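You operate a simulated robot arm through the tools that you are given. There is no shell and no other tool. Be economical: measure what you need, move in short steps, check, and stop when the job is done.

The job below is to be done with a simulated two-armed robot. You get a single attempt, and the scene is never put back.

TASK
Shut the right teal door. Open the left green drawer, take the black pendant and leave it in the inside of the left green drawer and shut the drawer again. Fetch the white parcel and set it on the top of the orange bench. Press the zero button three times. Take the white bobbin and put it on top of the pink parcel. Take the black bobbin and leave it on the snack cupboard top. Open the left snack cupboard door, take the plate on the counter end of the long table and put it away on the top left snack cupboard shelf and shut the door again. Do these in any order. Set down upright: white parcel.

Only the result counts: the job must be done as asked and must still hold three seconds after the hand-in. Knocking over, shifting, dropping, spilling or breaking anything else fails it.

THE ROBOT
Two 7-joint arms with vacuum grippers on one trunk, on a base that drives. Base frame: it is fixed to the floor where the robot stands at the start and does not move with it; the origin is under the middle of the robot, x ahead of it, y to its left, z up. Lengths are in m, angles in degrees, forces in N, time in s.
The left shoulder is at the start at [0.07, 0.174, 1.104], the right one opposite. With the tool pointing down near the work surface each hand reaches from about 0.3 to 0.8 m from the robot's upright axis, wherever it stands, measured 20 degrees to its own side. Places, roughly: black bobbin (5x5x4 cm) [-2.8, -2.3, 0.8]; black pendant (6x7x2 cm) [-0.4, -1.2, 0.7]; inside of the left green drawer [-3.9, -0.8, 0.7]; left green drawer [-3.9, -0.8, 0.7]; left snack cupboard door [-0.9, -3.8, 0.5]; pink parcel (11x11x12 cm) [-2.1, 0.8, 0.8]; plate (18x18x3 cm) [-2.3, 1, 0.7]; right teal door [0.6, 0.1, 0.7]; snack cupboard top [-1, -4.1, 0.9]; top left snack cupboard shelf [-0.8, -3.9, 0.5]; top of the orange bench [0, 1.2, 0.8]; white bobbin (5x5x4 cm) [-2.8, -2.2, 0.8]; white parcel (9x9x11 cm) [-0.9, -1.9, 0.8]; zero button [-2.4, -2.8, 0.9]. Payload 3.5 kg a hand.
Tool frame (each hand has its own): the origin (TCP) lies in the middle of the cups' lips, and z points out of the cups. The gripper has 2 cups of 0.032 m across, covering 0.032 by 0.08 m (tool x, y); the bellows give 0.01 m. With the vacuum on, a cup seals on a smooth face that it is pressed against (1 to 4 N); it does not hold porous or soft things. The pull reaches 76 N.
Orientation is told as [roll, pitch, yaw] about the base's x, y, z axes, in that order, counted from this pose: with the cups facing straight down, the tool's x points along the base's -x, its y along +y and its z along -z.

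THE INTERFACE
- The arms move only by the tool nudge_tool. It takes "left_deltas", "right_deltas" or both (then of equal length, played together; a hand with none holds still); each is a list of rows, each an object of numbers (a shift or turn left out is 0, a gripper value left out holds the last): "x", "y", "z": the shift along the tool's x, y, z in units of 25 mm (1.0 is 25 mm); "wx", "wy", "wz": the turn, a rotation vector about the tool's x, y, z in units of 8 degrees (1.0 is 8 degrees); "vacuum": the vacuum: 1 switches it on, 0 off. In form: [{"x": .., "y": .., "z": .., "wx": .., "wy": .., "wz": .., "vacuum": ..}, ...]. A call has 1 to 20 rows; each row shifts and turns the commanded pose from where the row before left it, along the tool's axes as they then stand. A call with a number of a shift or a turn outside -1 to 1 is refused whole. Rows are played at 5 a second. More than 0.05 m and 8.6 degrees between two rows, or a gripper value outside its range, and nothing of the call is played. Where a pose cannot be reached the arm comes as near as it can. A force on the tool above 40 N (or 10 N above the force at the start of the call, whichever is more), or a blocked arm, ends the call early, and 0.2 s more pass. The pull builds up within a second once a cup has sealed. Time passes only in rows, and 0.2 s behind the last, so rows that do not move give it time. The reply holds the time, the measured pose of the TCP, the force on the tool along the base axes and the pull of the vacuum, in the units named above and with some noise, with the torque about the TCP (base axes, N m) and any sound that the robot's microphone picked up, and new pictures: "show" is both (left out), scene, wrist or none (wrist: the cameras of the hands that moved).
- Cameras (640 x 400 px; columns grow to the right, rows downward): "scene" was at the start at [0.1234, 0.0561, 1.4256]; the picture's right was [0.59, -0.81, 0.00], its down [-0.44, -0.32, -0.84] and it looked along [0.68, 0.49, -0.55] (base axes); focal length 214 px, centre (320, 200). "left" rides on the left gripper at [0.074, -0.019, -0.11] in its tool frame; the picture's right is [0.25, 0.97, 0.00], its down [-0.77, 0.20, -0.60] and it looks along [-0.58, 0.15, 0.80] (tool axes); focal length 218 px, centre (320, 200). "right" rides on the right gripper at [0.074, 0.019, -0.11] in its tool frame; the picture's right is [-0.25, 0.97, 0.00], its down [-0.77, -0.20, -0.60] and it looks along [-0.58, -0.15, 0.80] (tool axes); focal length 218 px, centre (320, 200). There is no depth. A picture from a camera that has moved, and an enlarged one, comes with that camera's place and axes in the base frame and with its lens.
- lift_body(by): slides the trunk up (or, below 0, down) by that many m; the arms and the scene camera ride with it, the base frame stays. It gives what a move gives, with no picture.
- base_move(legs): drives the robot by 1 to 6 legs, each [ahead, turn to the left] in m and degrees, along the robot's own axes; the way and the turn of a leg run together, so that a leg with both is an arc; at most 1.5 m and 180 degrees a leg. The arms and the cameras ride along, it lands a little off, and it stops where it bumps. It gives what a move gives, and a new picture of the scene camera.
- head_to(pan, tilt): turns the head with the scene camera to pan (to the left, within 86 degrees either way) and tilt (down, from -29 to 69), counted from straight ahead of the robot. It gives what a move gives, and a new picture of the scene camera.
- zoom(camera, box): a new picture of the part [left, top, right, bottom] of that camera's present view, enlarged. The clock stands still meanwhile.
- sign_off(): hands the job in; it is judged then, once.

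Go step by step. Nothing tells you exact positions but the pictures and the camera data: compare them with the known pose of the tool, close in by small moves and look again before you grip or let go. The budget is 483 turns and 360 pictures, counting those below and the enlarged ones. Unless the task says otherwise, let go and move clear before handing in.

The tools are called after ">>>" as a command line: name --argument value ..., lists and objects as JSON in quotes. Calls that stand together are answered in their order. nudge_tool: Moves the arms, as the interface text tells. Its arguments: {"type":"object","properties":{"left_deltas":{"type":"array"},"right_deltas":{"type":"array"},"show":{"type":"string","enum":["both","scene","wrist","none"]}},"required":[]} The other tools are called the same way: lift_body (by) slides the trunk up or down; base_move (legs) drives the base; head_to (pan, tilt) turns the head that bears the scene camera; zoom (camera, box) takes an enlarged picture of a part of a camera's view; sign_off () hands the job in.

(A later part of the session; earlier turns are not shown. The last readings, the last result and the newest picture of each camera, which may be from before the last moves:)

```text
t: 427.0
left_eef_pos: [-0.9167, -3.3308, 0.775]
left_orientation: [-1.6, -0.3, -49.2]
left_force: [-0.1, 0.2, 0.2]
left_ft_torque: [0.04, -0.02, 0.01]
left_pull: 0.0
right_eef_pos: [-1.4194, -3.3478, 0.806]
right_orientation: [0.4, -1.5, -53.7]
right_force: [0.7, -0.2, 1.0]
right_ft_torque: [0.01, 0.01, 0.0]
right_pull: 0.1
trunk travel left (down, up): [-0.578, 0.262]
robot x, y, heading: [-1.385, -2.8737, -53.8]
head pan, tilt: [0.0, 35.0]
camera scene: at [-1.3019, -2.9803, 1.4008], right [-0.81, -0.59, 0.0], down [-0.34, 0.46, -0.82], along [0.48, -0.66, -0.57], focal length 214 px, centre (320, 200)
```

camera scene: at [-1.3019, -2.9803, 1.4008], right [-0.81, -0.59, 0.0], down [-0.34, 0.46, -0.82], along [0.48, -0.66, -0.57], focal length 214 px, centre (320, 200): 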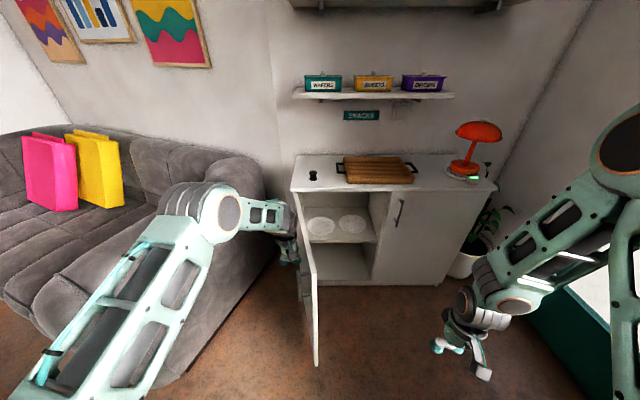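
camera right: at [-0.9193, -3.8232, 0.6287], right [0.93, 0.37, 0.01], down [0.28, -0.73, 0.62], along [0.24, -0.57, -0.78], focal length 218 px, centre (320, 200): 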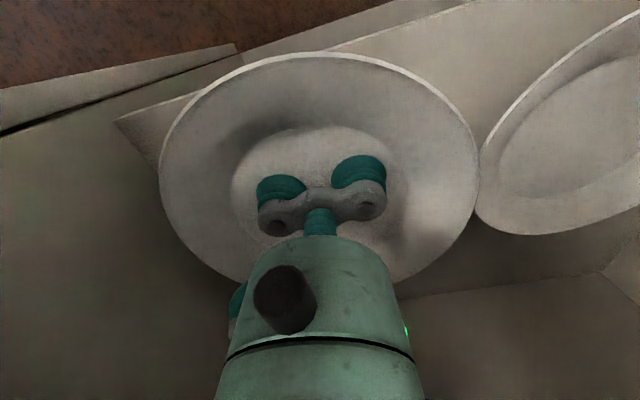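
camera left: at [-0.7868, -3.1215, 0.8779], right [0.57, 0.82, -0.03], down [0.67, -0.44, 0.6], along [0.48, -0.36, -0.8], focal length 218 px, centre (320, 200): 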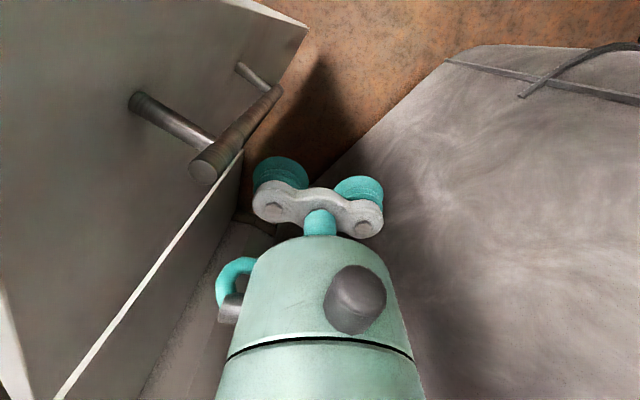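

The door is at about 85°. I'll keep sweeping right with a little forward.

>>> nudge_tool --left_deltas '[{"y": -1}, {"y": -1}, {"y": -1}, {"y": -1, "x": -0.3}, {"y": -1, "x": -0.3}, {"y": -1, "x": -0.3}, {"y": -1, "x": -0.5}, {"y": -1, "x": -0.5}]' --show "scene"

```text
t: 428.8
left_eef_pos: [-1.0119, -3.4383, 0.7806]
left_orientation: [-1.7, -0.4, -49.0]
left_force: [0.2, -1.1, 0.2]
left_ft_torque: [0.0, 0.0, -0.02]
left_pull: 0.1
left hand out of reach, approached as far as the arm can: row 6, 7, 8
right_eef_pos: [-1.4188, -3.3485, 0.8053]
right_orientation: [0.5, -1.4, -53.7]
right_force: [-0.2, 0.2, 0.2]
right_ft_torque: [0.0, 0.01, -0.02]
right_pull: 0.2
trunk travel left (down, up): [-0.578, 0.262]
robot x, y, heading: [-1.3823, -2.8752, -54.0]
head pan, tilt: [0.0, 35.0]
camera scene: at [-1.3015, -2.9801, 1.4007], right [-0.81, -0.59, 0.0], down [-0.34, 0.46, -0.82], along [0.48, -0.66, -0.57], focal length 214 px, centre (320, 200)
```

scene: 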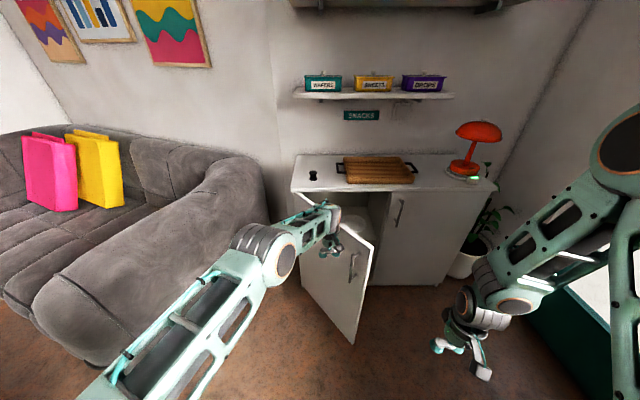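

The door is at about 42°. I'll drive forward 0.2 m with the hand against its face.

>>> base_move --legs '[[0.2, 0]]'

```text
t: 430.4
left_eef_pos: [-0.8943, -3.5991, 0.7782]
left_orientation: [-1.5, -0.2, -49.0]
left_force: [-0.5, 0.4, 0.4]
left_ft_torque: [-0.02, -0.02, 0.01]
left_pull: 0.2
right_eef_pos: [-1.3011, -3.5102, 0.8066]
right_orientation: [0.5, -1.5, -53.7]
right_force: [0.8, 0.0, -0.7]
right_ft_torque: [0.01, 0.02, 0.06]
right_pull: 0.1
trunk travel left (down, up): [-0.578, 0.262]
robot x, y, heading: [-1.2664, -3.0368, -53.7]
head pan, tilt: [0.0, 35.0]
camera scene: at [-1.1828, -3.1421, 1.4007], right [-0.81, -0.59, 0.0], down [-0.34, 0.46, -0.82], along [0.48, -0.66, -0.57], focal length 214 px, centre (320, 200)
```

scene: 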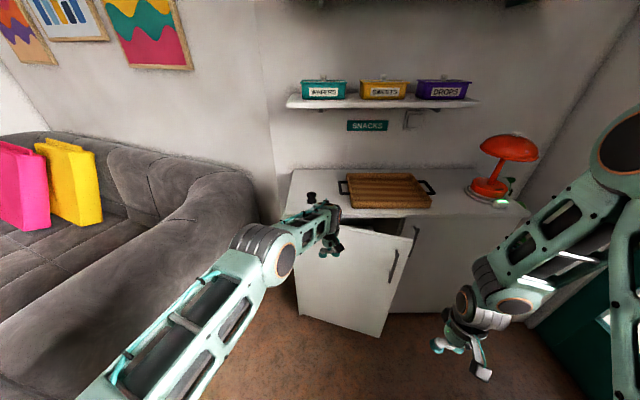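

About 20° left. I'll push further with the arm, in small steps.

>>> nudge_tool --left_deltas '[{"x": -0.8}, {"x": -0.8}, {"x": -0.6}, {"x": -0.4}, {"x": -0.4}]' --show "scene"

```text
t: 431.6
left_eef_pos: [-0.8754, -3.6164, 0.7836]
left_orientation: [-1.6, -0.4, -49.2]
left_force: [-0.6, 0.7, 0.0]
left_ft_torque: [-0.04, -0.02, -0.04]
left_pull: 0.0
left hand out of reach, approached as far as the arm can: row 2, 3, 4, 5
right_eef_pos: [-1.3007, -3.509, 0.8062]
right_orientation: [0.6, -1.4, -53.7]
right_force: [-0.5, -0.1, 0.1]
right_ft_torque: [0.01, -0.02, -0.01]
right_pull: 0.1
trunk travel left (down, up): [-0.578, 0.262]
robot x, y, heading: [-1.268, -3.0318, -53.7]
head pan, tilt: [0.0, 35.0]
camera scene: at [-1.1833, -3.1411, 1.4008], right [-0.81, -0.59, 0.0], down [-0.34, 0.46, -0.82], along [0.48, -0.66, -0.57], focal length 214 px, centre (320, 200)
```

scene: 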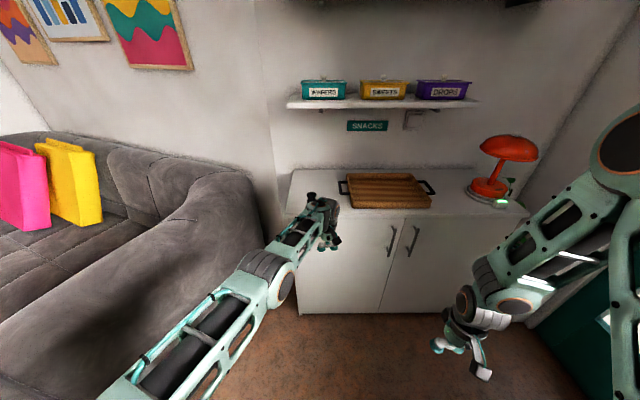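

The door looks shut. I'll zoom in to check before retracting.

>>> zoom --camera "scene" --box '[270, 160, 450, 320]'

```text
2.50 times, centred on (360, 240) of scene
camera zoom: at [-1.1833, -3.1411, 1.4008], right [-0.81, -0.59, 0.0], down [-0.34, 0.46, -0.82], along [0.48, -0.66, -0.57], focal length 536 px, centre (220, 100)
```

zoom: 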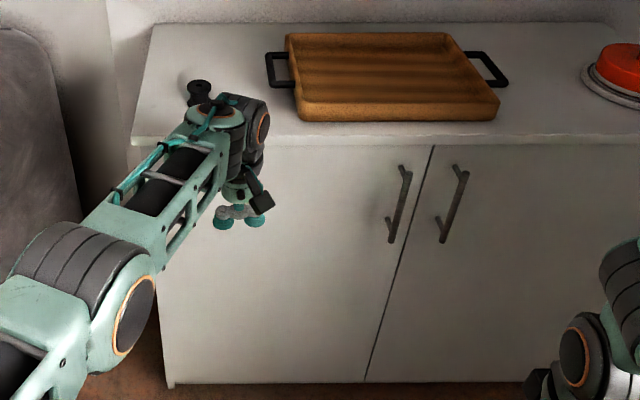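

Flush with the right door. I'll back straight off and look again.

>>> base_move --legs '[[-0.3, 0]]'

>>> zoom --camera "scene" --box '[260, 120, 500, 300]'

```text
t: 433.6
left_eef_pos: [-1.0595, -3.3751, 0.7836]
left_orientation: [-1.5, -0.4, -49.9]
left_force: [0.2, -0.2, 0.0]
left_ft_torque: [0.01, 0.01, -0.01]
left_pull: 0.0
right_eef_pos: [-1.4836, -3.2635, 0.8073]
right_orientation: [0.5, -1.4, -54.5]
right_force: [-0.1, 0.3, -0.1]
right_ft_torque: [0.01, -0.03, -0.02]
right_pull: 0.1
trunk travel left (down, up): [-0.578, 0.262]
robot x, y, heading: [-1.4445, -2.789, -54.5]
head pan, tilt: [0.0, 35.0]
camera scene: at [-1.3618, -2.8968, 1.4008], right [-0.81, -0.58, 0.0], down [-0.33, 0.47, -0.82], along [0.48, -0.67, -0.57], focal length 214 px, centre (320, 200)
```

scene: 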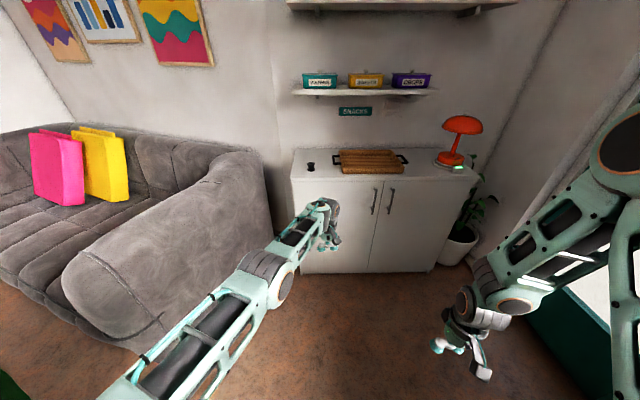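

```text
2.22 times, centred on (380, 210) of scene
camera zoom: at [-1.3618, -2.8968, 1.4008], right [-0.81, -0.58, 0.0], down [-0.33, 0.47, -0.82], along [0.48, -0.67, -0.57], focal length 477 px, centre (187, 178)
```

zoom: 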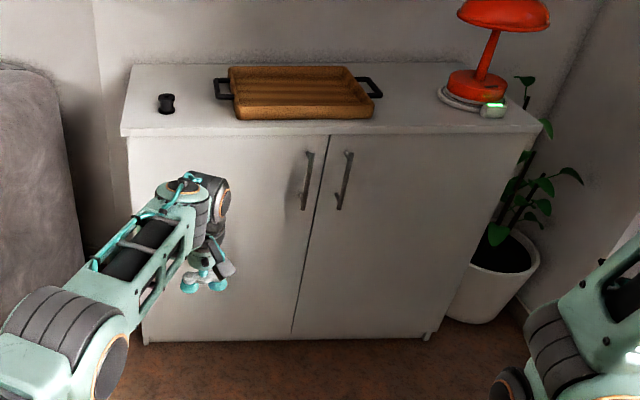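

The door is shut and everything on top is undisturbed. Next the zero button: I'll tuck both hands, raise the trunk, and drive to face the cord winder.

>>> nudge_tool --left_deltas '[{"z": -1}, {"z": -1}, {"z": -1}, {"z": -1}, {"z": -1}, {"z": -1}, {"z": -1}, {"z": -1}, {"x": 1, "y": 0.7}, {"x": 1, "y": 0.7}, {"x": 1, "y": 0.7}, {"x": 1, "y": 0.7}, {"x": 1, "y": 0.7}, {"x": 1, "y": 0.7}, {"x": 1, "y": 0.7}, {"x": 1, "y": 0.7}, {"x": 1, "y": 0.7}]' --right_deltas '[{"z": -1}, {"z": -1}, {"z": -1}, {"z": -1}, {"z": -1}, {"z": -1}, {"z": -1}, {"z": -1}, {"wy": 0.18}, {}, {}, {}, {}, {}, {}, {}, {}]' --show "none"

>>> lift_body --by 0.1

>>> base_move --legs '[[-0.42, 0], [0, -89.5]]'

```text
t: 437.2
left_eef_pos: [-1.0779, -3.0936, 0.9787]
left_orientation: [-1.8, -0.4, -49.9]
left_force: [-1.1, -0.4, -0.9]
left_ft_torque: [0.0, 0.0, -0.02]
left_pull: 0.0
right_eef_pos: [-1.4885, -3.2593, 1.007]
right_orientation: [0.4, -0.2, -54.6]
right_force: [0.0, -0.5, 0.0]
right_ft_torque: [-0.02, 0.04, -0.03]
right_pull: 0.0
trunk travel left (down, up): [-0.578, 0.262]
robot x, y, heading: [-1.4437, -2.7878, -54.6]
head pan, tilt: [0.0, 35.0]
```

```text
t: 438.6
left_eef_pos: [-1.0789, -3.0957, 1.0779]
left_orientation: [-1.6, -0.3, -49.9]
left_force: [-0.9, 0.3, -0.9]
left_ft_torque: [0.03, 0.01, 0.03]
left_pull: 0.0
right_eef_pos: [-1.4885, -3.2601, 1.1054]
right_orientation: [0.5, 0.0, -54.4]
right_force: [-0.3, -0.1, -0.1]
right_ft_torque: [-0.02, 0.01, -0.04]
right_pull: 0.1
trunk travel left (down, up): [-0.678, 0.162]
robot x, y, heading: [-1.4424, -2.7865, -54.6]
head pan, tilt: [0.0, 35.0]
```

```text
t: 444.9
left_eef_pos: [-1.992, -2.8132, 1.0781]
left_orientation: [-1.7, -0.4, -140.2]
left_force: [-0.3, 0.0, 0.9]
left_ft_torque: [0.02, -0.01, -0.02]
left_pull: 0.1
right_eef_pos: [-2.1539, -2.4029, 1.1052]
right_orientation: [0.5, -0.1, -144.8]
right_force: [0.5, 0.0, -0.2]
right_ft_torque: [0.01, -0.01, 0.02]
right_pull: 0.1
trunk travel left (down, up): [-0.678, 0.162]
robot x, y, heading: [-1.6835, -2.4498, -144.6]
head pan, tilt: [0.0, 35.0]
camera scene: at [-1.7937, -2.5273, 1.5008], right [-0.58, 0.82, 0.0], down [0.47, 0.33, -0.82], along [-0.67, -0.47, -0.57], focal length 214 px, centre (320, 200)
```

scene: 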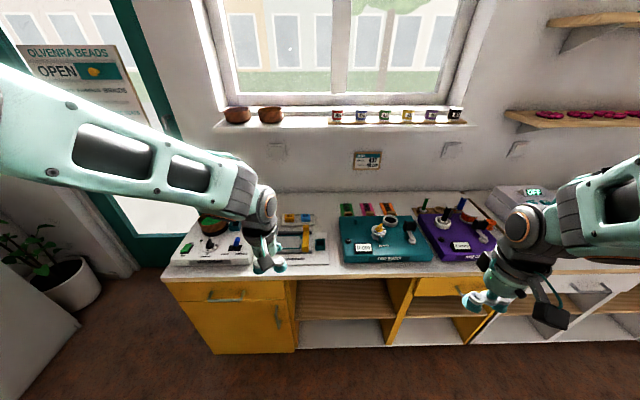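

The teal cord winder is ahead. I'll zoom in on its button.

>>> zoom --camera "scene" --box '[330, 205, 450, 275]'

```text
5.33 times, centred on (390, 240) of scene
camera zoom: at [-1.7937, -2.5273, 1.5008], right [-0.58, 0.82, 0.0], down [0.47, 0.33, -0.82], along [-0.67, -0.47, -0.57], focal length 1144 px, centre (-53, -13)
```

zoom: 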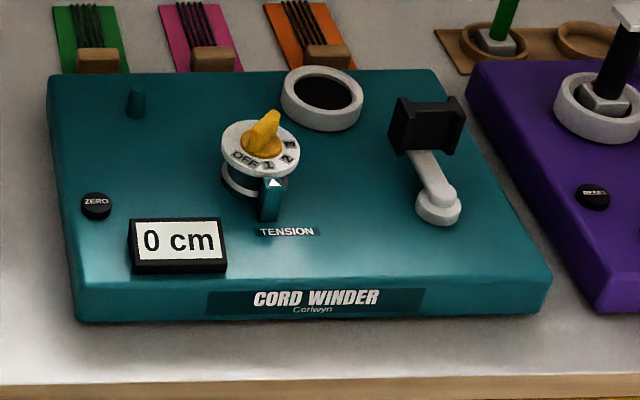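

The black ZERO button is at about (-2.376, -2.794). I'll move 10 cm closer, shift the left hand aside, and bring one cup of the right hand over the button.

>>> base_move --legs '[[0.1, 0]]'

>>> nudge_tool --left_deltas '[{"y": 1}, {"y": 1}, {"y": 1}, {"y": 1}, {}, {}, {}, {}, {}, {}, {}, {}, {}, {}]' --right_deltas '[{}, {}, {}, {"x": -1, "y": 0.8}, {"x": -1, "y": 0.8}, {"x": -1, "y": 0.8}, {"x": -1, "y": 0.8}, {"x": -1, "y": 0.8}, {"x": -1, "y": 0.8}, {"x": -1, "y": 0.8}, {"x": -1, "y": 0.8}, {"x": -1, "y": 0.8}, {"x": -1, "y": 0.8}, {"x": -0.8, "y": 0.6}]' --show "none"

>>> nudge_tool --right_deltas '[{"z": 1}, {"z": 1}, {"z": 1}, {"z": 1}]'

```text
t: 446.1
left_eef_pos: [-2.0724, -2.8698, 1.0793]
left_orientation: [-1.7, -0.4, -140.2]
left_force: [0.1, 0.4, -0.3]
left_ft_torque: [0.01, 0.04, -0.01]
left_pull: 0.0
right_eef_pos: [-2.2332, -2.4602, 1.1063]
right_orientation: [0.5, 0.0, -144.8]
right_force: [-0.1, 0.2, -0.3]
right_ft_torque: [0.01, 0.01, 0.0]
right_pull: 0.2
trunk travel left (down, up): [-0.678, 0.162]
robot x, y, heading: [-1.7639, -2.5079, -144.7]
head pan, tilt: [0.0, 35.0]
camera scene: at [-1.8736, -2.5836, 1.5008], right [-0.58, 0.82, 0.0], down [0.47, 0.33, -0.82], along [-0.67, -0.47, -0.57], focal length 214 px, centre (320, 200)
```

scene: 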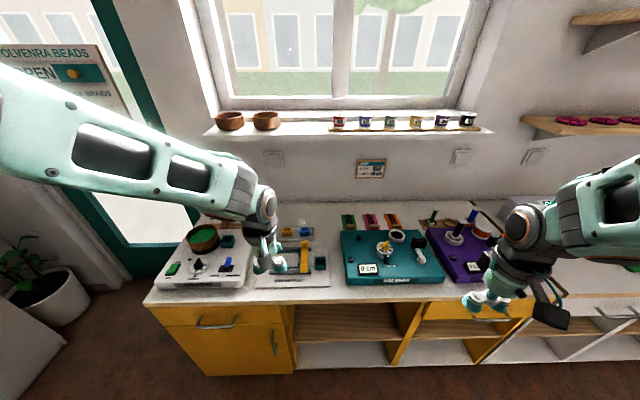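

```text
t: 449.1
left_eef_pos: [-2.0063, -2.947, 1.0756]
left_orientation: [-1.7, -0.3, -140.2]
left_force: [0.0, 0.3, 0.0]
left_ft_torque: [0.04, -0.01, -0.01]
left_pull: 0.0
right_eef_pos: [-2.3277, -2.7925, 1.1072]
right_orientation: [0.5, 0.0, -144.8]
right_force: [-0.2, 0.0, -0.6]
right_ft_torque: [0.02, 0.02, -0.03]
right_pull: 0.1
trunk travel left (down, up): [-0.678, 0.162]
robot x, y, heading: [-1.7588, -2.5088, -144.9]
head pan, tilt: [0.0, 35.0]
```

```text
t: 450.1
left_eef_pos: [-2.0071, -2.9468, 1.0762]
left_orientation: [-1.6, -0.3, -140.2]
left_force: [-0.5, 0.1, -1.1]
left_ft_torque: [0.02, -0.03, 0.0]
left_pull: 0.1
right_eef_pos: [-2.3312, -2.7929, 1.0062]
right_orientation: [0.5, 0.0, -144.8]
right_force: [-0.5, -0.1, 0.0]
right_ft_torque: [0.0, 0.0, 0.02]
right_pull: 0.1
trunk travel left (down, up): [-0.678, 0.162]
robot x, y, heading: [-1.7597, -2.5068, -144.9]
head pan, tilt: [0.0, 35.0]
camera scene: at [-1.8749, -2.5848, 1.5007], right [-0.58, 0.82, 0.0], down [0.47, 0.33, -0.82], along [-0.67, -0.47, -0.57], focal length 214 px, centre (320, 200)
camera right: at [-2.2607, -2.7659, 1.1177], right [0.35, -0.94, 0.01], down [-0.75, -0.28, 0.6], along [-0.56, -0.22, -0.8], focal length 218 px, centre (320, 200)
```

scene: 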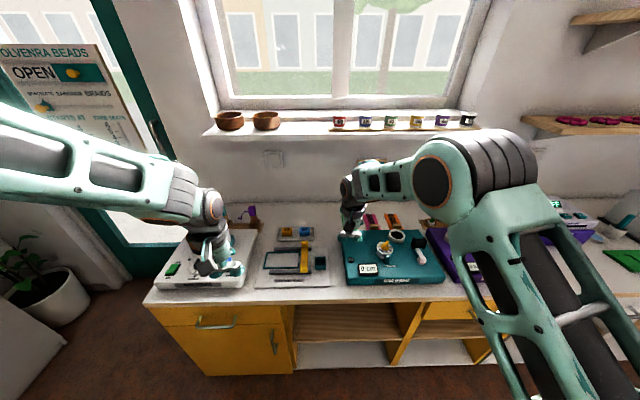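
right: 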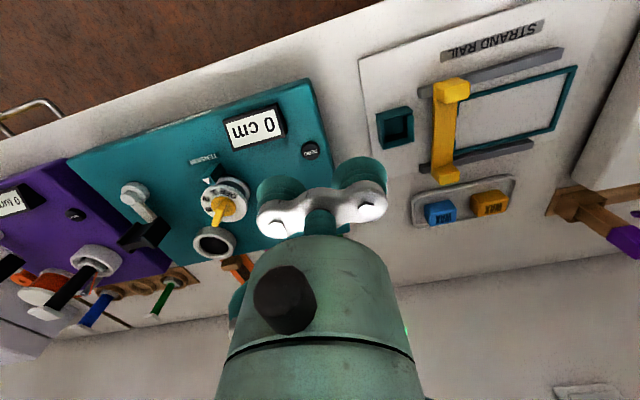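

The button is confirmed at (-2.374, -2.797). I'll centre the right-side cup over it and descend to about 0.91.

>>> nudge_tool --right_deltas '[{"x": -0.75, "y": 0.05}, {"x": -0.75, "y": 0.05}, {"z": 1}, {"z": 1}, {"z": 1}, {"z": 0.8}]' --show "wrist"

>>> zoom --camera "right" --box '[200, 100, 420, 260]'

```text
t: 451.5
left_eef_pos: [-2.0075, -2.947, 1.0765]
left_orientation: [-1.6, -0.4, -140.1]
left_force: [-0.7, -1.1, 0.1]
left_ft_torque: [0.01, 0.01, 0.0]
left_pull: 0.0
right_eef_pos: [-2.359, -2.8164, 0.9131]
right_orientation: [0.5, -0.2, -144.8]
right_force: [-0.4, -0.3, -0.6]
right_ft_torque: [0.02, -0.04, 0.0]
right_pull: 0.1
trunk travel left (down, up): [-0.678, 0.162]
robot x, y, heading: [-1.7619, -2.5063, -145.0]
head pan, tilt: [0.0, 35.0]
camera right: at [-2.2891, -2.789, 1.0224], right [0.35, -0.94, 0.01], down [-0.75, -0.28, 0.6], along [-0.56, -0.22, -0.8], focal length 218 px, centre (320, 200)
```

right: 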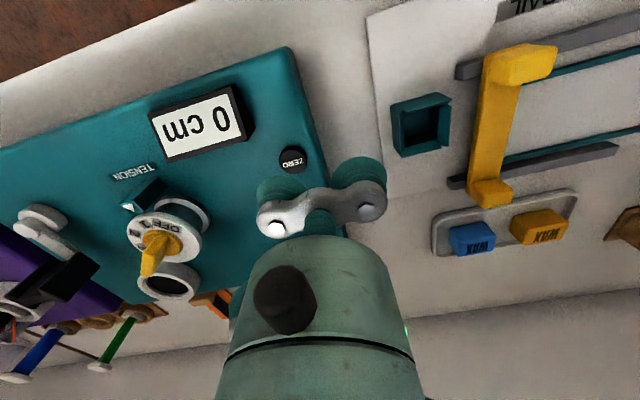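

```text
2.50 times, centred on (310, 180) of right
camera zoom: at [-2.2891, -2.789, 1.0224], right [0.35, -0.94, 0.01], down [-0.75, -0.28, 0.6], along [-0.56, -0.22, -0.8], focal length 546 px, centre (345, 250)
```

zoom: 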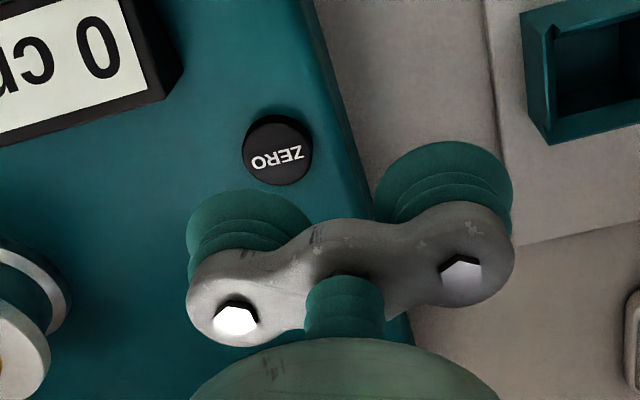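

The cup is directly above the button (about 5 cm). I'll descend carefully to first contact.

>>> nudge_tool --right_deltas '[{"z": 0.8}, {"z": 0.5}, {"z": 0.3}, {"z": 0.2}, {}]' --show "wrist"

>>> zoom --camera "right" --box '[200, 100, 420, 260]'

```text
t: 452.7
left_eef_pos: [-2.0069, -2.9459, 1.0763]
left_orientation: [-1.7, -0.5, -140.2]
left_force: [0.3, -0.1, 0.9]
left_ft_torque: [0.03, 0.02, -0.04]
left_pull: 0.1
right_eef_pos: [-2.3585, -2.8156, 0.8684]
right_orientation: [0.4, -0.1, -144.7]
right_force: [0.6, -0.4, 0.1]
right_ft_torque: [-0.01, -0.01, 0.03]
right_pull: 0.0
trunk travel left (down, up): [-0.678, 0.162]
robot x, y, heading: [-1.7655, -2.5084, -144.7]
head pan, tilt: [0.0, 35.0]
camera right: at [-2.2889, -2.7889, 0.9786], right [0.35, -0.94, 0.01], down [-0.75, -0.28, 0.6], along [-0.56, -0.22, -0.8], focal length 218 px, centre (320, 200)
```

right: 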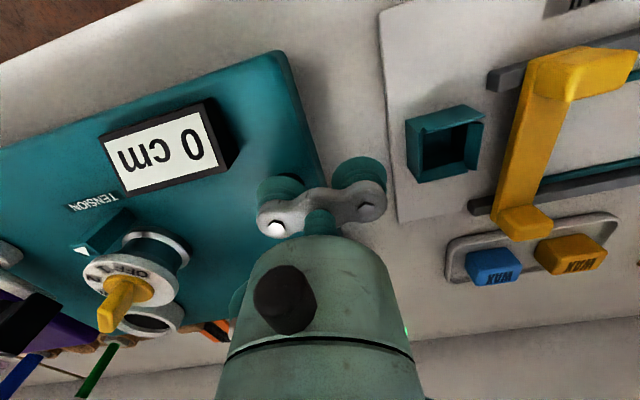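

```text
2.50 times, centred on (310, 180) of right
camera zoom: at [-2.2889, -2.7889, 0.9786], right [0.35, -0.94, 0.01], down [-0.75, -0.28, 0.6], along [-0.56, -0.22, -0.8], focal length 546 px, centre (345, 250)
```

zoom: 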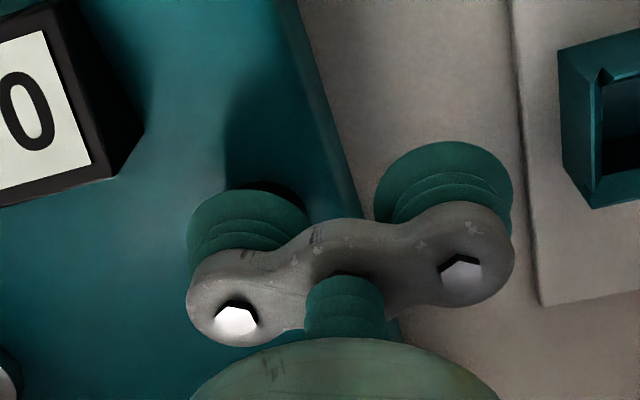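

I'll continue down in 4 mm steps till the force rises.

>>> nudge_tool --right_deltas '[{"z": 0.2}, {"z": 0.16}, {"z": 0.16}, {}]' --show "none"

```text
t: 453.7
left_eef_pos: [-2.0061, -2.9457, 1.0759]
left_orientation: [-1.7, -0.3, -140.3]
left_force: [-0.2, -0.6, -0.2]
left_ft_torque: [0.01, 0.02, -0.01]
left_pull: 0.2
right_eef_pos: [-2.3601, -2.8172, 0.8542]
right_orientation: [0.6, -0.2, -144.7]
right_force: [-0.8, 0.4, -0.1]
right_ft_torque: [-0.04, 0.02, -0.01]
right_pull: 0.0
trunk travel left (down, up): [-0.678, 0.162]
robot x, y, heading: [-1.763, -2.5049, -144.9]
head pan, tilt: [0.0, 35.0]
```

>>> nudge_tool --right_deltas '[{"z": 0.16}, {"z": 0.16}, {}]' --show "wrist"

>>> zoom --camera "right" --box '[200, 100, 420, 260]'

```text
t: 454.5
left_eef_pos: [-2.007, -2.9454, 1.076]
left_orientation: [-1.7, -0.4, -140.2]
left_force: [0.1, 1.6, 0.3]
left_ft_torque: [0.04, 0.02, 0.01]
left_pull: 0.0
right_eef_pos: [-2.359, -2.8169, 0.8472]
right_orientation: [0.4, -0.1, -144.7]
right_force: [-1.3, -3.3, 1.1]
right_ft_torque: [0.03, 0.0, 0.04]
right_pull: 0.2
trunk travel left (down, up): [-0.678, 0.162]
robot x, y, heading: [-1.7614, -2.5112, -144.7]
head pan, tilt: [0.0, 35.0]
heard: click
camera right: at [-2.289, -2.7898, 0.957], right [0.35, -0.94, 0.01], down [-0.75, -0.28, 0.6], along [-0.56, -0.22, -0.8], focal length 218 px, centre (320, 200)
```

right: 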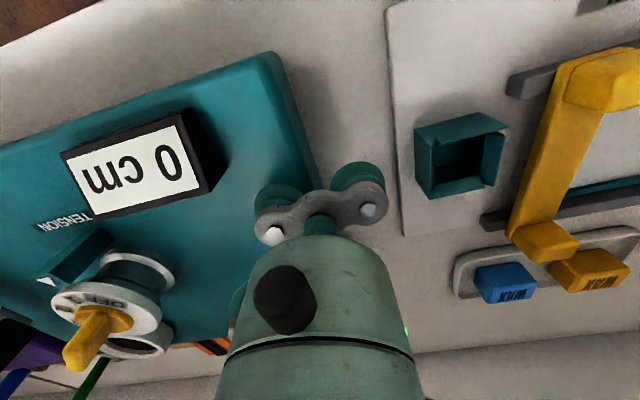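

```text
2.50 times, centred on (310, 180) of right
camera zoom: at [-2.289, -2.7898, 0.957], right [0.35, -0.94, 0.01], down [-0.75, -0.28, 0.6], along [-0.56, -0.22, -0.8], focal length 546 px, centre (345, 250)
```

zoom: 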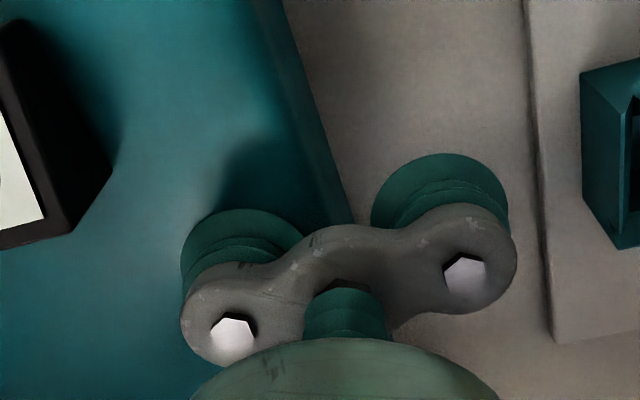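

A click: first press. I'll lift 2 cm, then press again to the same depth.

>>> nudge_tool --right_deltas '[{"z": -0.8}, {}, {}, {}]' --show "none"

>>> nudge_tool --right_deltas '[{"z": 0.4}, {"z": 0.2}, {"z": 0.2}, {}]' --show "none"

```text
t: 455.5
left_eef_pos: [-2.0064, -2.9468, 1.0761]
left_orientation: [-1.7, -0.4, -140.2]
left_force: [-1.0, -0.2, 0.2]
left_ft_torque: [0.02, 0.02, 0.0]
left_pull: 0.0
right_eef_pos: [-2.3591, -2.8149, 0.8677]
right_orientation: [0.5, -0.1, -144.8]
right_force: [0.2, -0.9, 0.5]
right_ft_torque: [0.0, 0.02, -0.01]
right_pull: 0.0
trunk travel left (down, up): [-0.678, 0.162]
robot x, y, heading: [-1.7645, -2.5096, -144.8]
head pan, tilt: [0.0, 35.0]
```

```text
t: 456.5
left_eef_pos: [-2.0064, -2.9464, 1.0755]
left_orientation: [-1.7, -0.4, -140.2]
left_force: [-1.0, -0.8, -0.1]
left_ft_torque: [0.01, 0.0, -0.01]
left_pull: 0.0
right_eef_pos: [-2.3603, -2.8166, 0.8478]
right_orientation: [0.5, -0.1, -144.8]
right_force: [-0.8, -2.2, 2.0]
right_ft_torque: [0.1, 0.02, 0.0]
right_pull: 0.1
trunk travel left (down, up): [-0.678, 0.162]
robot x, y, heading: [-1.7649, -2.5069, -144.8]
head pan, tilt: [0.0, 35.0]
heard: click
```

Second click. I'll release and press once more.

>>> nudge_tool --right_deltas '[{"z": -0.8}, {}, {}, {}]' --show "none"

>>> nudge_tool --right_deltas '[{"z": 0.4}, {"z": 0.2}, {"z": 0.2}, {}]' --show "none"

```text
t: 457.5
left_eef_pos: [-2.0055, -2.9462, 1.0762]
left_orientation: [-1.7, -0.3, -140.2]
left_force: [-0.5, 0.1, -0.3]
left_ft_torque: [-0.02, -0.02, 0.01]
left_pull: 0.0
right_eef_pos: [-2.3601, -2.8171, 0.8677]
right_orientation: [0.5, -0.1, -144.8]
right_force: [-0.4, 0.7, -0.8]
right_ft_torque: [0.02, -0.01, 0.0]
right_pull: 0.0
trunk travel left (down, up): [-0.678, 0.162]
robot x, y, heading: [-1.7626, -2.5046, -144.9]
head pan, tilt: [0.0, 35.0]
```

```text
t: 458.5
left_eef_pos: [-2.0068, -2.946, 1.0771]
left_orientation: [-1.7, -0.4, -140.2]
left_force: [-1.1, 0.6, 0.0]
left_ft_torque: [0.0, 0.01, 0.03]
left_pull: 0.1
right_eef_pos: [-2.3584, -2.818, 0.847]
right_orientation: [0.5, 0.0, -144.7]
right_force: [-0.6, -0.5, 0.8]
right_ft_torque: [0.02, 0.01, 0.04]
right_pull: 0.2
trunk travel left (down, up): [-0.678, 0.162]
robot x, y, heading: [-1.7627, -2.5048, -145.0]
head pan, tilt: [0.0, 35.0]
heard: click
```

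Three clicks heard. I'll raise and tuck the right hand, then drive 0.68 m north to the bobbin tray.

>>> nudge_tool --right_deltas '[{"z": -1}, {"z": -1}, {"z": -1}, {"z": -1}, {"z": -1}, {"z": -1}, {"z": -1}, {"z": -1}, {"z": -1}, {"z": -1}, {"x": 1, "y": -0.7}, {"x": 1, "y": -0.7}, {"x": 1, "y": -0.7}, {"x": 1, "y": -0.7}, {"x": 1, "y": -0.7}, {"x": 1, "y": -0.7}, {"x": 1, "y": -0.7}, {"x": 1, "y": -0.7}, {"x": 1, "y": -0.7}]' --show "none"

>>> base_move --legs '[[-0.1, 0], [0, -90], [0.68, 0], [0, 90], [0.08, 0]]'

```text
t: 462.5
left_eef_pos: [-2.005, -2.9458, 1.0768]
left_orientation: [-1.6, -0.5, -140.2]
left_force: [0.3, 0.3, -1.1]
left_ft_torque: [0.02, -0.02, -0.01]
left_pull: 0.1
right_eef_pos: [-2.2675, -2.5553, 1.0975]
right_orientation: [0.5, -0.2, -144.7]
right_force: [-0.1, 0.0, -0.7]
right_ft_torque: [0.01, 0.03, 0.02]
right_pull: 0.1
trunk travel left (down, up): [-0.678, 0.162]
robot x, y, heading: [-1.7621, -2.506, -144.6]
head pan, tilt: [0.0, 35.0]
```

```text
t: 475.3
left_eef_pos: [-2.3813, -2.3756, 1.0766]
left_orientation: [-1.7, -0.7, -139.7]
left_force: [-0.3, 0.2, 0.8]
left_ft_torque: [0.02, 0.01, -0.01]
left_pull: 0.1
right_eef_pos: [-2.6467, -1.9888, 1.0977]
right_orientation: [0.5, -0.1, -144.2]
right_force: [0.5, -0.6, 0.6]
right_ft_torque: [0.02, -0.01, 0.0]
right_pull: 0.0
trunk travel left (down, up): [-0.678, 0.162]
robot x, y, heading: [-2.1438, -1.9331, -144.5]
head pan, tilt: [0.0, 35.0]
camera scene: at [-2.2509, -2.0115, 1.5012], right [-0.58, 0.81, 0.0], down [0.46, 0.33, -0.82], along [-0.67, -0.48, -0.57], focal length 214 px, centre (320, 200)
```

scene: 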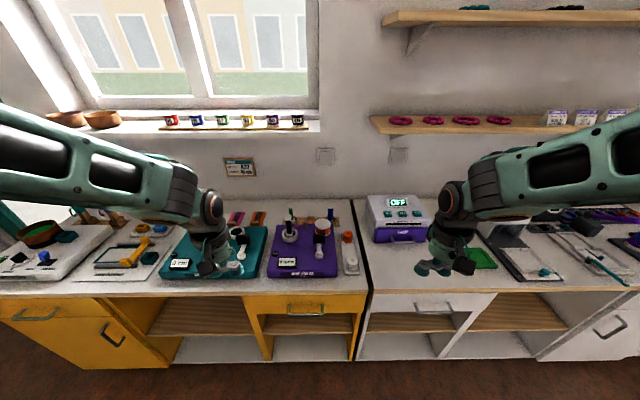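

>>> zoom --camera "scene" --box '[320, 220, 384, 284]'

```text
6.25 times, centred on (352, 252) of scene
camera zoom: at [-2.2509, -2.0115, 1.5012], right [-0.58, 0.81, 0.0], down [0.46, 0.33, -0.82], along [-0.67, -0.48, -0.57], focal length 1340 px, centre (120, -125)
```

zoom: 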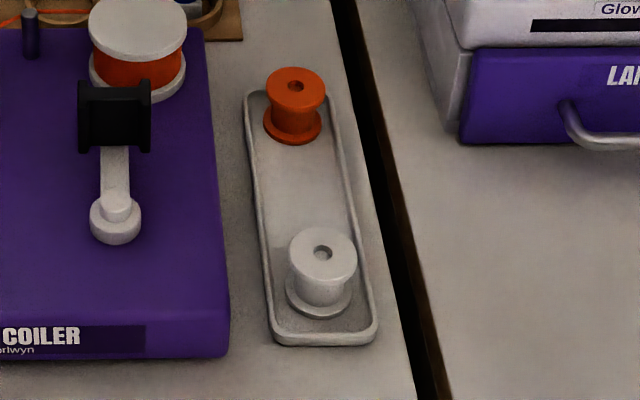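

White bobbin top at about (-2.773, -2.232). I'll bring the right hand over it with its left cup on the bobbin.

>>> nudge_tool --right_deltas '[{"x": -1, "y": 0.4}, {"x": -1, "y": 0.4}, {"x": -1, "y": 0.4}, {"x": -1, "y": 0.4}, {"x": -1, "y": 0.4}, {"x": -1, "y": 0.4}, {"x": -1, "y": 0.4}, {"x": -1, "y": 0.4}, {"x": -1, "y": 0.4}, {"x": -0.8, "y": 0.36}, {"z": 1}, {"z": 1}, {"z": 1}, {"z": 1}]' --show "wrist"

>>> zoom --camera "right" --box '[220, 40, 420, 200]'

```text
t: 478.3
left_eef_pos: [-2.3846, -2.3767, 1.0747]
left_orientation: [-1.8, -0.4, -139.7]
left_force: [0.4, 0.1, 0.0]
left_ft_torque: [-0.01, 0.04, 0.0]
left_pull: 0.1
right_eef_pos: [-2.789, -2.2154, 0.9966]
right_orientation: [0.5, 0.0, -144.2]
right_force: [-0.5, -0.4, -0.2]
right_ft_torque: [0.01, 0.03, -0.02]
right_pull: 0.0
trunk travel left (down, up): [-0.678, 0.162]
robot x, y, heading: [-2.1437, -1.9354, -144.2]
head pan, tilt: [0.0, 35.0]
camera right: at [-2.7191, -2.1869, 1.1072], right [0.36, -0.93, 0.01], down [-0.75, -0.28, 0.6], along [-0.56, -0.22, -0.8], focal length 218 px, centre (320, 200)
```

right: 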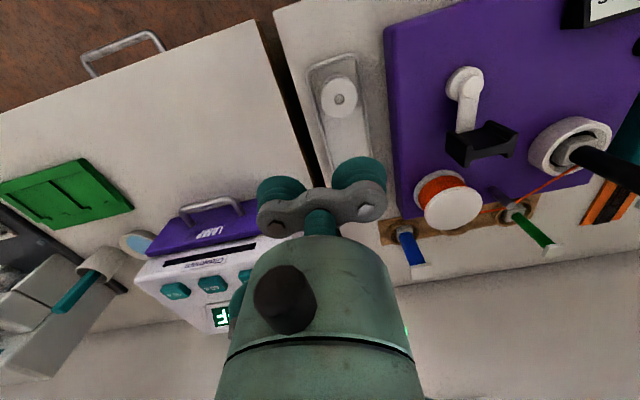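

```text
2.50 times, centred on (320, 120) of right
camera zoom: at [-2.7191, -2.1869, 1.1072], right [0.36, -0.93, 0.01], down [-0.75, -0.28, 0.6], along [-0.56, -0.22, -0.8], focal length 546 px, centre (320, 400)
```

zoom: 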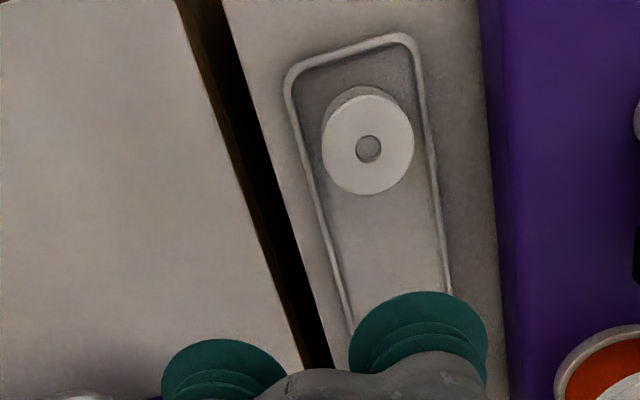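

I'll correct by about 1 cm and descend to just above the bobbin.

>>> nudge_tool --right_deltas '[{"x": 0.42, "y": 0.05, "vacuum": 1}, {"z": 1}, {"z": 1}, {"z": 1}, {"z": 1}, {"z": 1}, {"z": 0.9}]' --show "wrist"

>>> zoom --camera "right" --box '[240, 120, 440, 270]'

```text
t: 479.9
left_eef_pos: [-2.384, -2.3773, 1.0767]
left_orientation: [-1.6, -0.5, -139.7]
left_force: [0.2, 0.3, -0.7]
left_ft_torque: [0.01, 0.0, -0.01]
left_pull: 0.0
right_eef_pos: [-2.7802, -2.21, 0.8503]
right_orientation: [0.5, 0.0, -144.2]
right_force: [0.0, 0.8, -0.1]
right_ft_torque: [-0.02, -0.02, 0.02]
right_pull: 0.2
trunk travel left (down, up): [-0.678, 0.162]
robot x, y, heading: [-2.1443, -1.9393, -144.4]
head pan, tilt: [0.0, 35.0]
camera right: at [-2.7102, -2.1816, 0.9605], right [0.36, -0.93, 0.01], down [-0.75, -0.28, 0.6], along [-0.56, -0.22, -0.8], focal length 218 px, centre (320, 200)
```

right: 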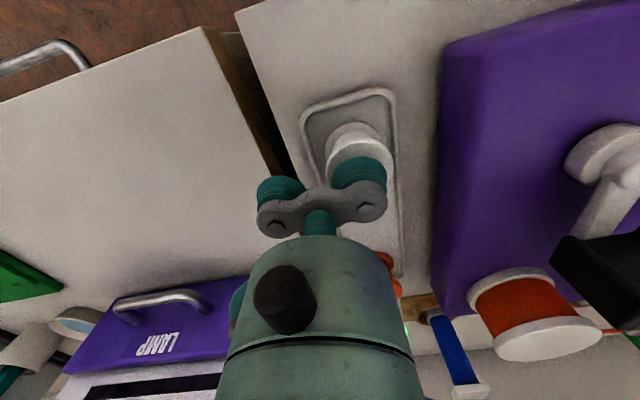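

```text
2.67 times, centred on (340, 195) of right
camera zoom: at [-2.7102, -2.1816, 0.9605], right [0.36, -0.93, 0.01], down [-0.75, -0.28, 0.6], along [-0.56, -0.22, -0.8], focal length 582 px, centre (267, 213)
```

zoom: 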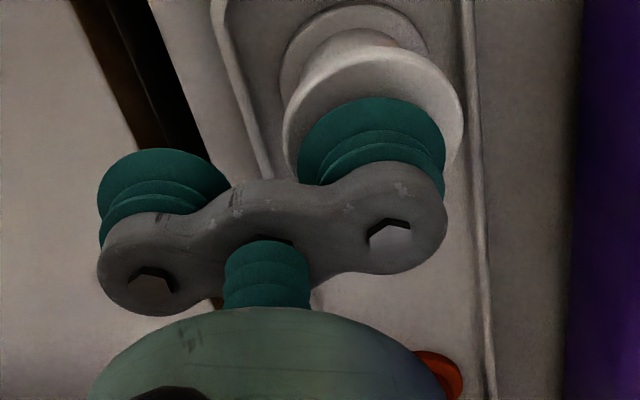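

Well aligned; I'll trim 4 mm back and press gently.

>>> nudge_tool --right_deltas '[{"x": 0.17, "y": 0.08}, {"z": 0.2}, {"z": 0.2}, {"z": 0.15}, {}, {}]' --show "none"

```text
t: 481.3
left_eef_pos: [-2.3811, -2.3759, 1.0772]
left_orientation: [-1.7, -0.5, -139.7]
left_force: [-0.1, 0.0, 1.1]
left_ft_torque: [-0.01, 0.03, 0.03]
left_pull: 0.0
right_eef_pos: [-2.7738, -2.2098, 0.8393]
right_orientation: [0.4, -0.4, -144.3]
right_force: [-7.5, -1.3, 27.7]
right_ft_torque: [-1.09, -0.66, -0.11]
right_pull: 37.5
trunk travel left (down, up): [-0.678, 0.162]
robot x, y, heading: [-2.1451, -1.937, -144.4]
head pan, tilt: [0.0, 35.0]
```

Sealed at once. I'll lift and tuck the white bobbin.

>>> nudge_tool --right_deltas '[{"z": -0.4}, {"z": -0.6}, {"z": -1}, {"z": -1}, {"z": -1}, {"z": -1}, {"z": -1}, {"z": -1}, {"z": -1}, {"z": -1}, {"z": -1}, {"x": 1, "y": -0.4}, {"x": 1, "y": -0.4}, {"x": 1, "y": -0.4}, {"x": 1, "y": -0.4}, {"x": 1, "y": -0.4}, {"x": 1, "y": -0.4}, {"x": 1, "y": -0.4}, {"x": 1, "y": -0.4}, {"x": 1, "y": -0.4}]'

```text
t: 485.5
left_eef_pos: [-2.3833, -2.3774, 1.076]
left_orientation: [-1.7, -0.5, -139.7]
left_force: [-0.7, 0.1, 0.5]
left_ft_torque: [-0.01, -0.01, 0.01]
left_pull: 0.0
right_eef_pos: [-2.6445, -2.0006, 1.0845]
right_orientation: [0.6, -0.3, -144.1]
right_force: [-0.3, -0.2, -0.2]
right_ft_torque: [-0.76, -0.52, 0.02]
right_pull: 37.7
trunk travel left (down, up): [-0.678, 0.162]
robot x, y, heading: [-2.1435, -1.9369, -144.6]
head pan, tilt: [0.0, 35.0]
camera scene: at [-2.2531, -2.0123, 1.5009], right [-0.58, 0.81, 0.0], down [0.47, 0.33, -0.82], along [-0.67, -0.48, -0.57], focal length 214 px, centre (320, 200)
camera right: at [-2.5743, -1.9716, 1.195], right [0.36, -0.93, 0.01], down [-0.74, -0.28, 0.6], along [-0.56, -0.22, -0.8], focal length 218 px, centre (320, 200)
```

scene: 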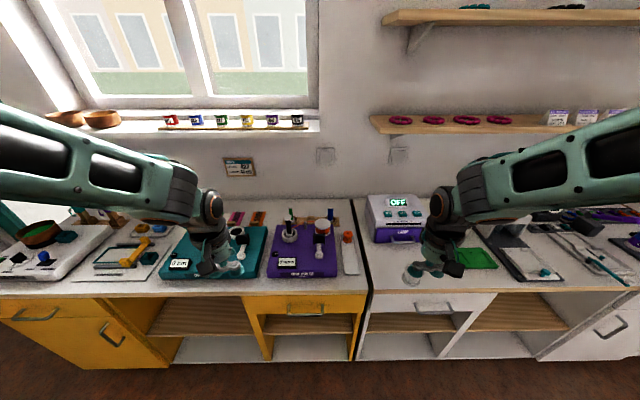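
right: 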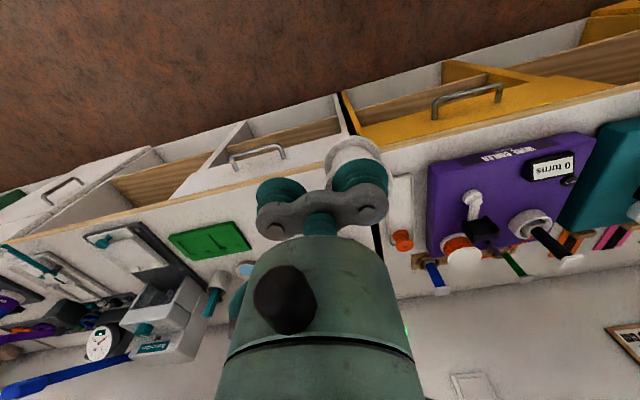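

White bobbin held. Next the white parcel with the left hand: I'll drive south a bit and turn to face the table.

>>> base_move --legs '[[-0.1, 0], [0, 89], [0.78, 0], [0, 90], [0.25, 0]]'

```text
t: 499.6
left_eef_pos: [-1.1682, -1.9524, 1.0763]
left_orientation: [-1.6, -0.4, 40.2]
left_force: [0.0, -1.2, -0.7]
left_ft_torque: [-0.01, 0.02, 0.01]
left_pull: 0.0
right_eef_pos: [-0.9074, -2.3294, 1.085]
right_orientation: [0.5, -0.1, 35.5]
right_force: [-0.2, 0.1, -0.2]
right_ft_torque: [0.72, 0.49, 0.1]
right_pull: 38.1
trunk travel left (down, up): [-0.678, 0.162]
robot x, y, heading: [-1.4081, -2.389, 35.9]
head pan, tilt: [0.0, 35.0]
camera scene: at [-1.2963, -2.3082, 1.5009], right [0.58, -0.81, 0.0], down [-0.47, -0.33, -0.82], along [0.67, 0.48, -0.57], focal length 214 px, centre (320, 200)
```

scene: 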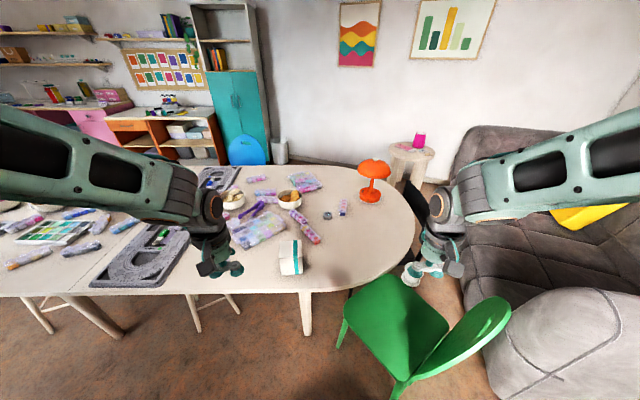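

The white parcel stands near the table edge. I'll zoom in on it.

>>> zoom --camera "scene" --box '[240, 215, 340, 295]'

```text
5.00 times, centred on (290, 255) of scene
camera zoom: at [-1.2963, -2.3082, 1.5009], right [0.58, -0.81, 0.0], down [-0.47, -0.33, -0.82], along [0.67, 0.48, -0.57], focal length 1072 px, centre (470, -75)
```

zoom: 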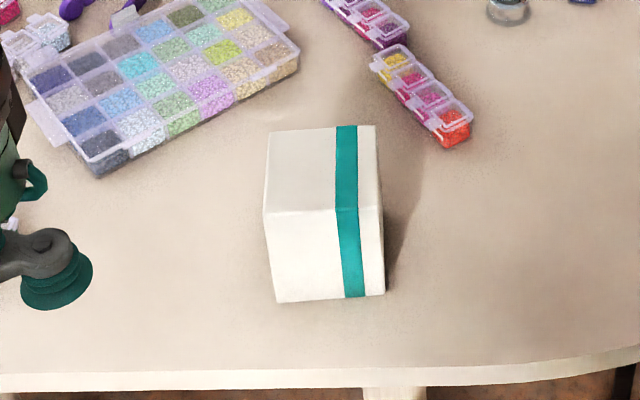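

Parcel top centre about (-0.875, -1.859, 0.843). I'll come 10 cm closer and bring the left hand above it.

>>> base_move --legs '[[0.1, 0]]'

>>> nudge_tool --left_deltas '[{"wz": 0.54, "wx": -0.2}, {"x": -1, "y": -0.5}, {"x": -1, "y": -0.5}, {"x": -1, "y": -0.5}, {"x": -1, "y": -0.5}, {"x": -1, "y": -0.5}, {"x": -1, "y": -0.5}, {"x": -1, "y": -0.5}, {"x": -0.7, "y": -0.35}, {"z": 1}, {"z": 1}, {"z": 1}, {"z": 1}]'

```text
t: 500.8
left_eef_pos: [-1.0879, -1.8945, 1.0766]
left_orientation: [-1.7, -0.4, 40.3]
left_force: [-0.1, -0.3, -0.5]
left_ft_torque: [-0.02, -0.03, -0.01]
left_pull: 0.1
right_eef_pos: [-0.8265, -2.2712, 1.0846]
right_orientation: [0.4, -0.1, 35.6]
right_force: [-0.7, 0.5, -0.4]
right_ft_torque: [0.75, 0.51, 0.11]
right_pull: 37.5
trunk travel left (down, up): [-0.678, 0.162]
robot x, y, heading: [-1.3278, -2.3346, 35.4]
head pan, tilt: [0.0, 35.0]
camera scene: at [-1.2147, -2.2499, 1.5009], right [0.58, -0.81, 0.0], down [-0.47, -0.33, -0.82], along [0.67, 0.48, -0.57], focal length 214 px, centre (320, 200)
```

scene: 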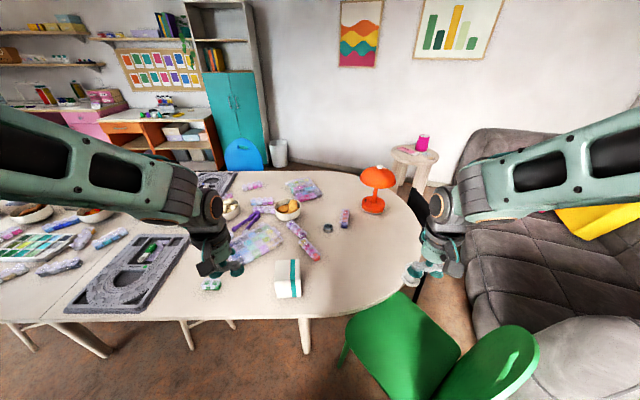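

```text
t: 503.6
left_eef_pos: [-0.8731, -1.8587, 0.9787]
left_orientation: [-0.1, -0.5, 35.8]
left_force: [0.2, 0.2, -1.1]
left_ft_torque: [0.0, -0.02, -0.01]
left_pull: 0.0
right_eef_pos: [-0.8248, -2.2699, 1.084]
right_orientation: [0.5, 0.0, 35.6]
right_force: [-0.4, -0.2, 0.1]
right_ft_torque: [0.71, 0.51, 0.04]
right_pull: 37.9
trunk travel left (down, up): [-0.678, 0.162]
robot x, y, heading: [-1.3255, -2.3331, 35.4]
head pan, tilt: [0.0, 35.0]
camera scene: at [-1.2137, -2.2489, 1.5007], right [0.58, -0.81, 0.0], down [-0.47, -0.33, -0.82], along [0.67, 0.48, -0.57], focal length 214 px, centre (320, 200)
camera left: at [-0.9217, -1.9187, 1.0874], right [-0.77, 0.64, 0.0], down [0.5, 0.61, 0.61], along [0.39, 0.47, -0.79], focal length 218 px, centre (320, 200)
```

scene: 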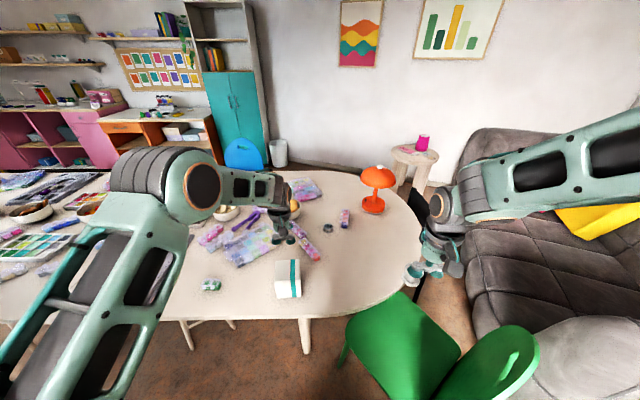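
left: 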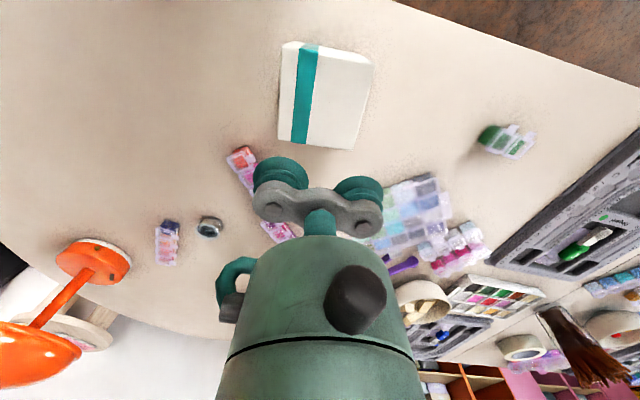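

>>> zoom --camera "left" --box '[240, 20, 420, 170]'

```text
2.67 times, centred on (330, 95) of left
camera zoom: at [-0.9217, -1.9187, 1.0874], right [-0.77, 0.64, 0.0], down [0.5, 0.61, 0.61], along [0.39, 0.47, -0.79], focal length 582 px, centre (293, 480)
```

zoom: 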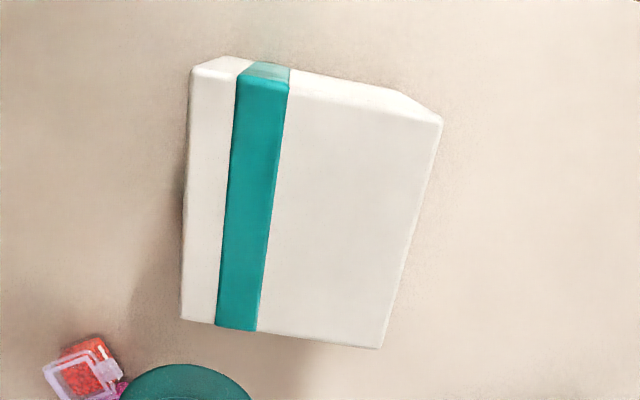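

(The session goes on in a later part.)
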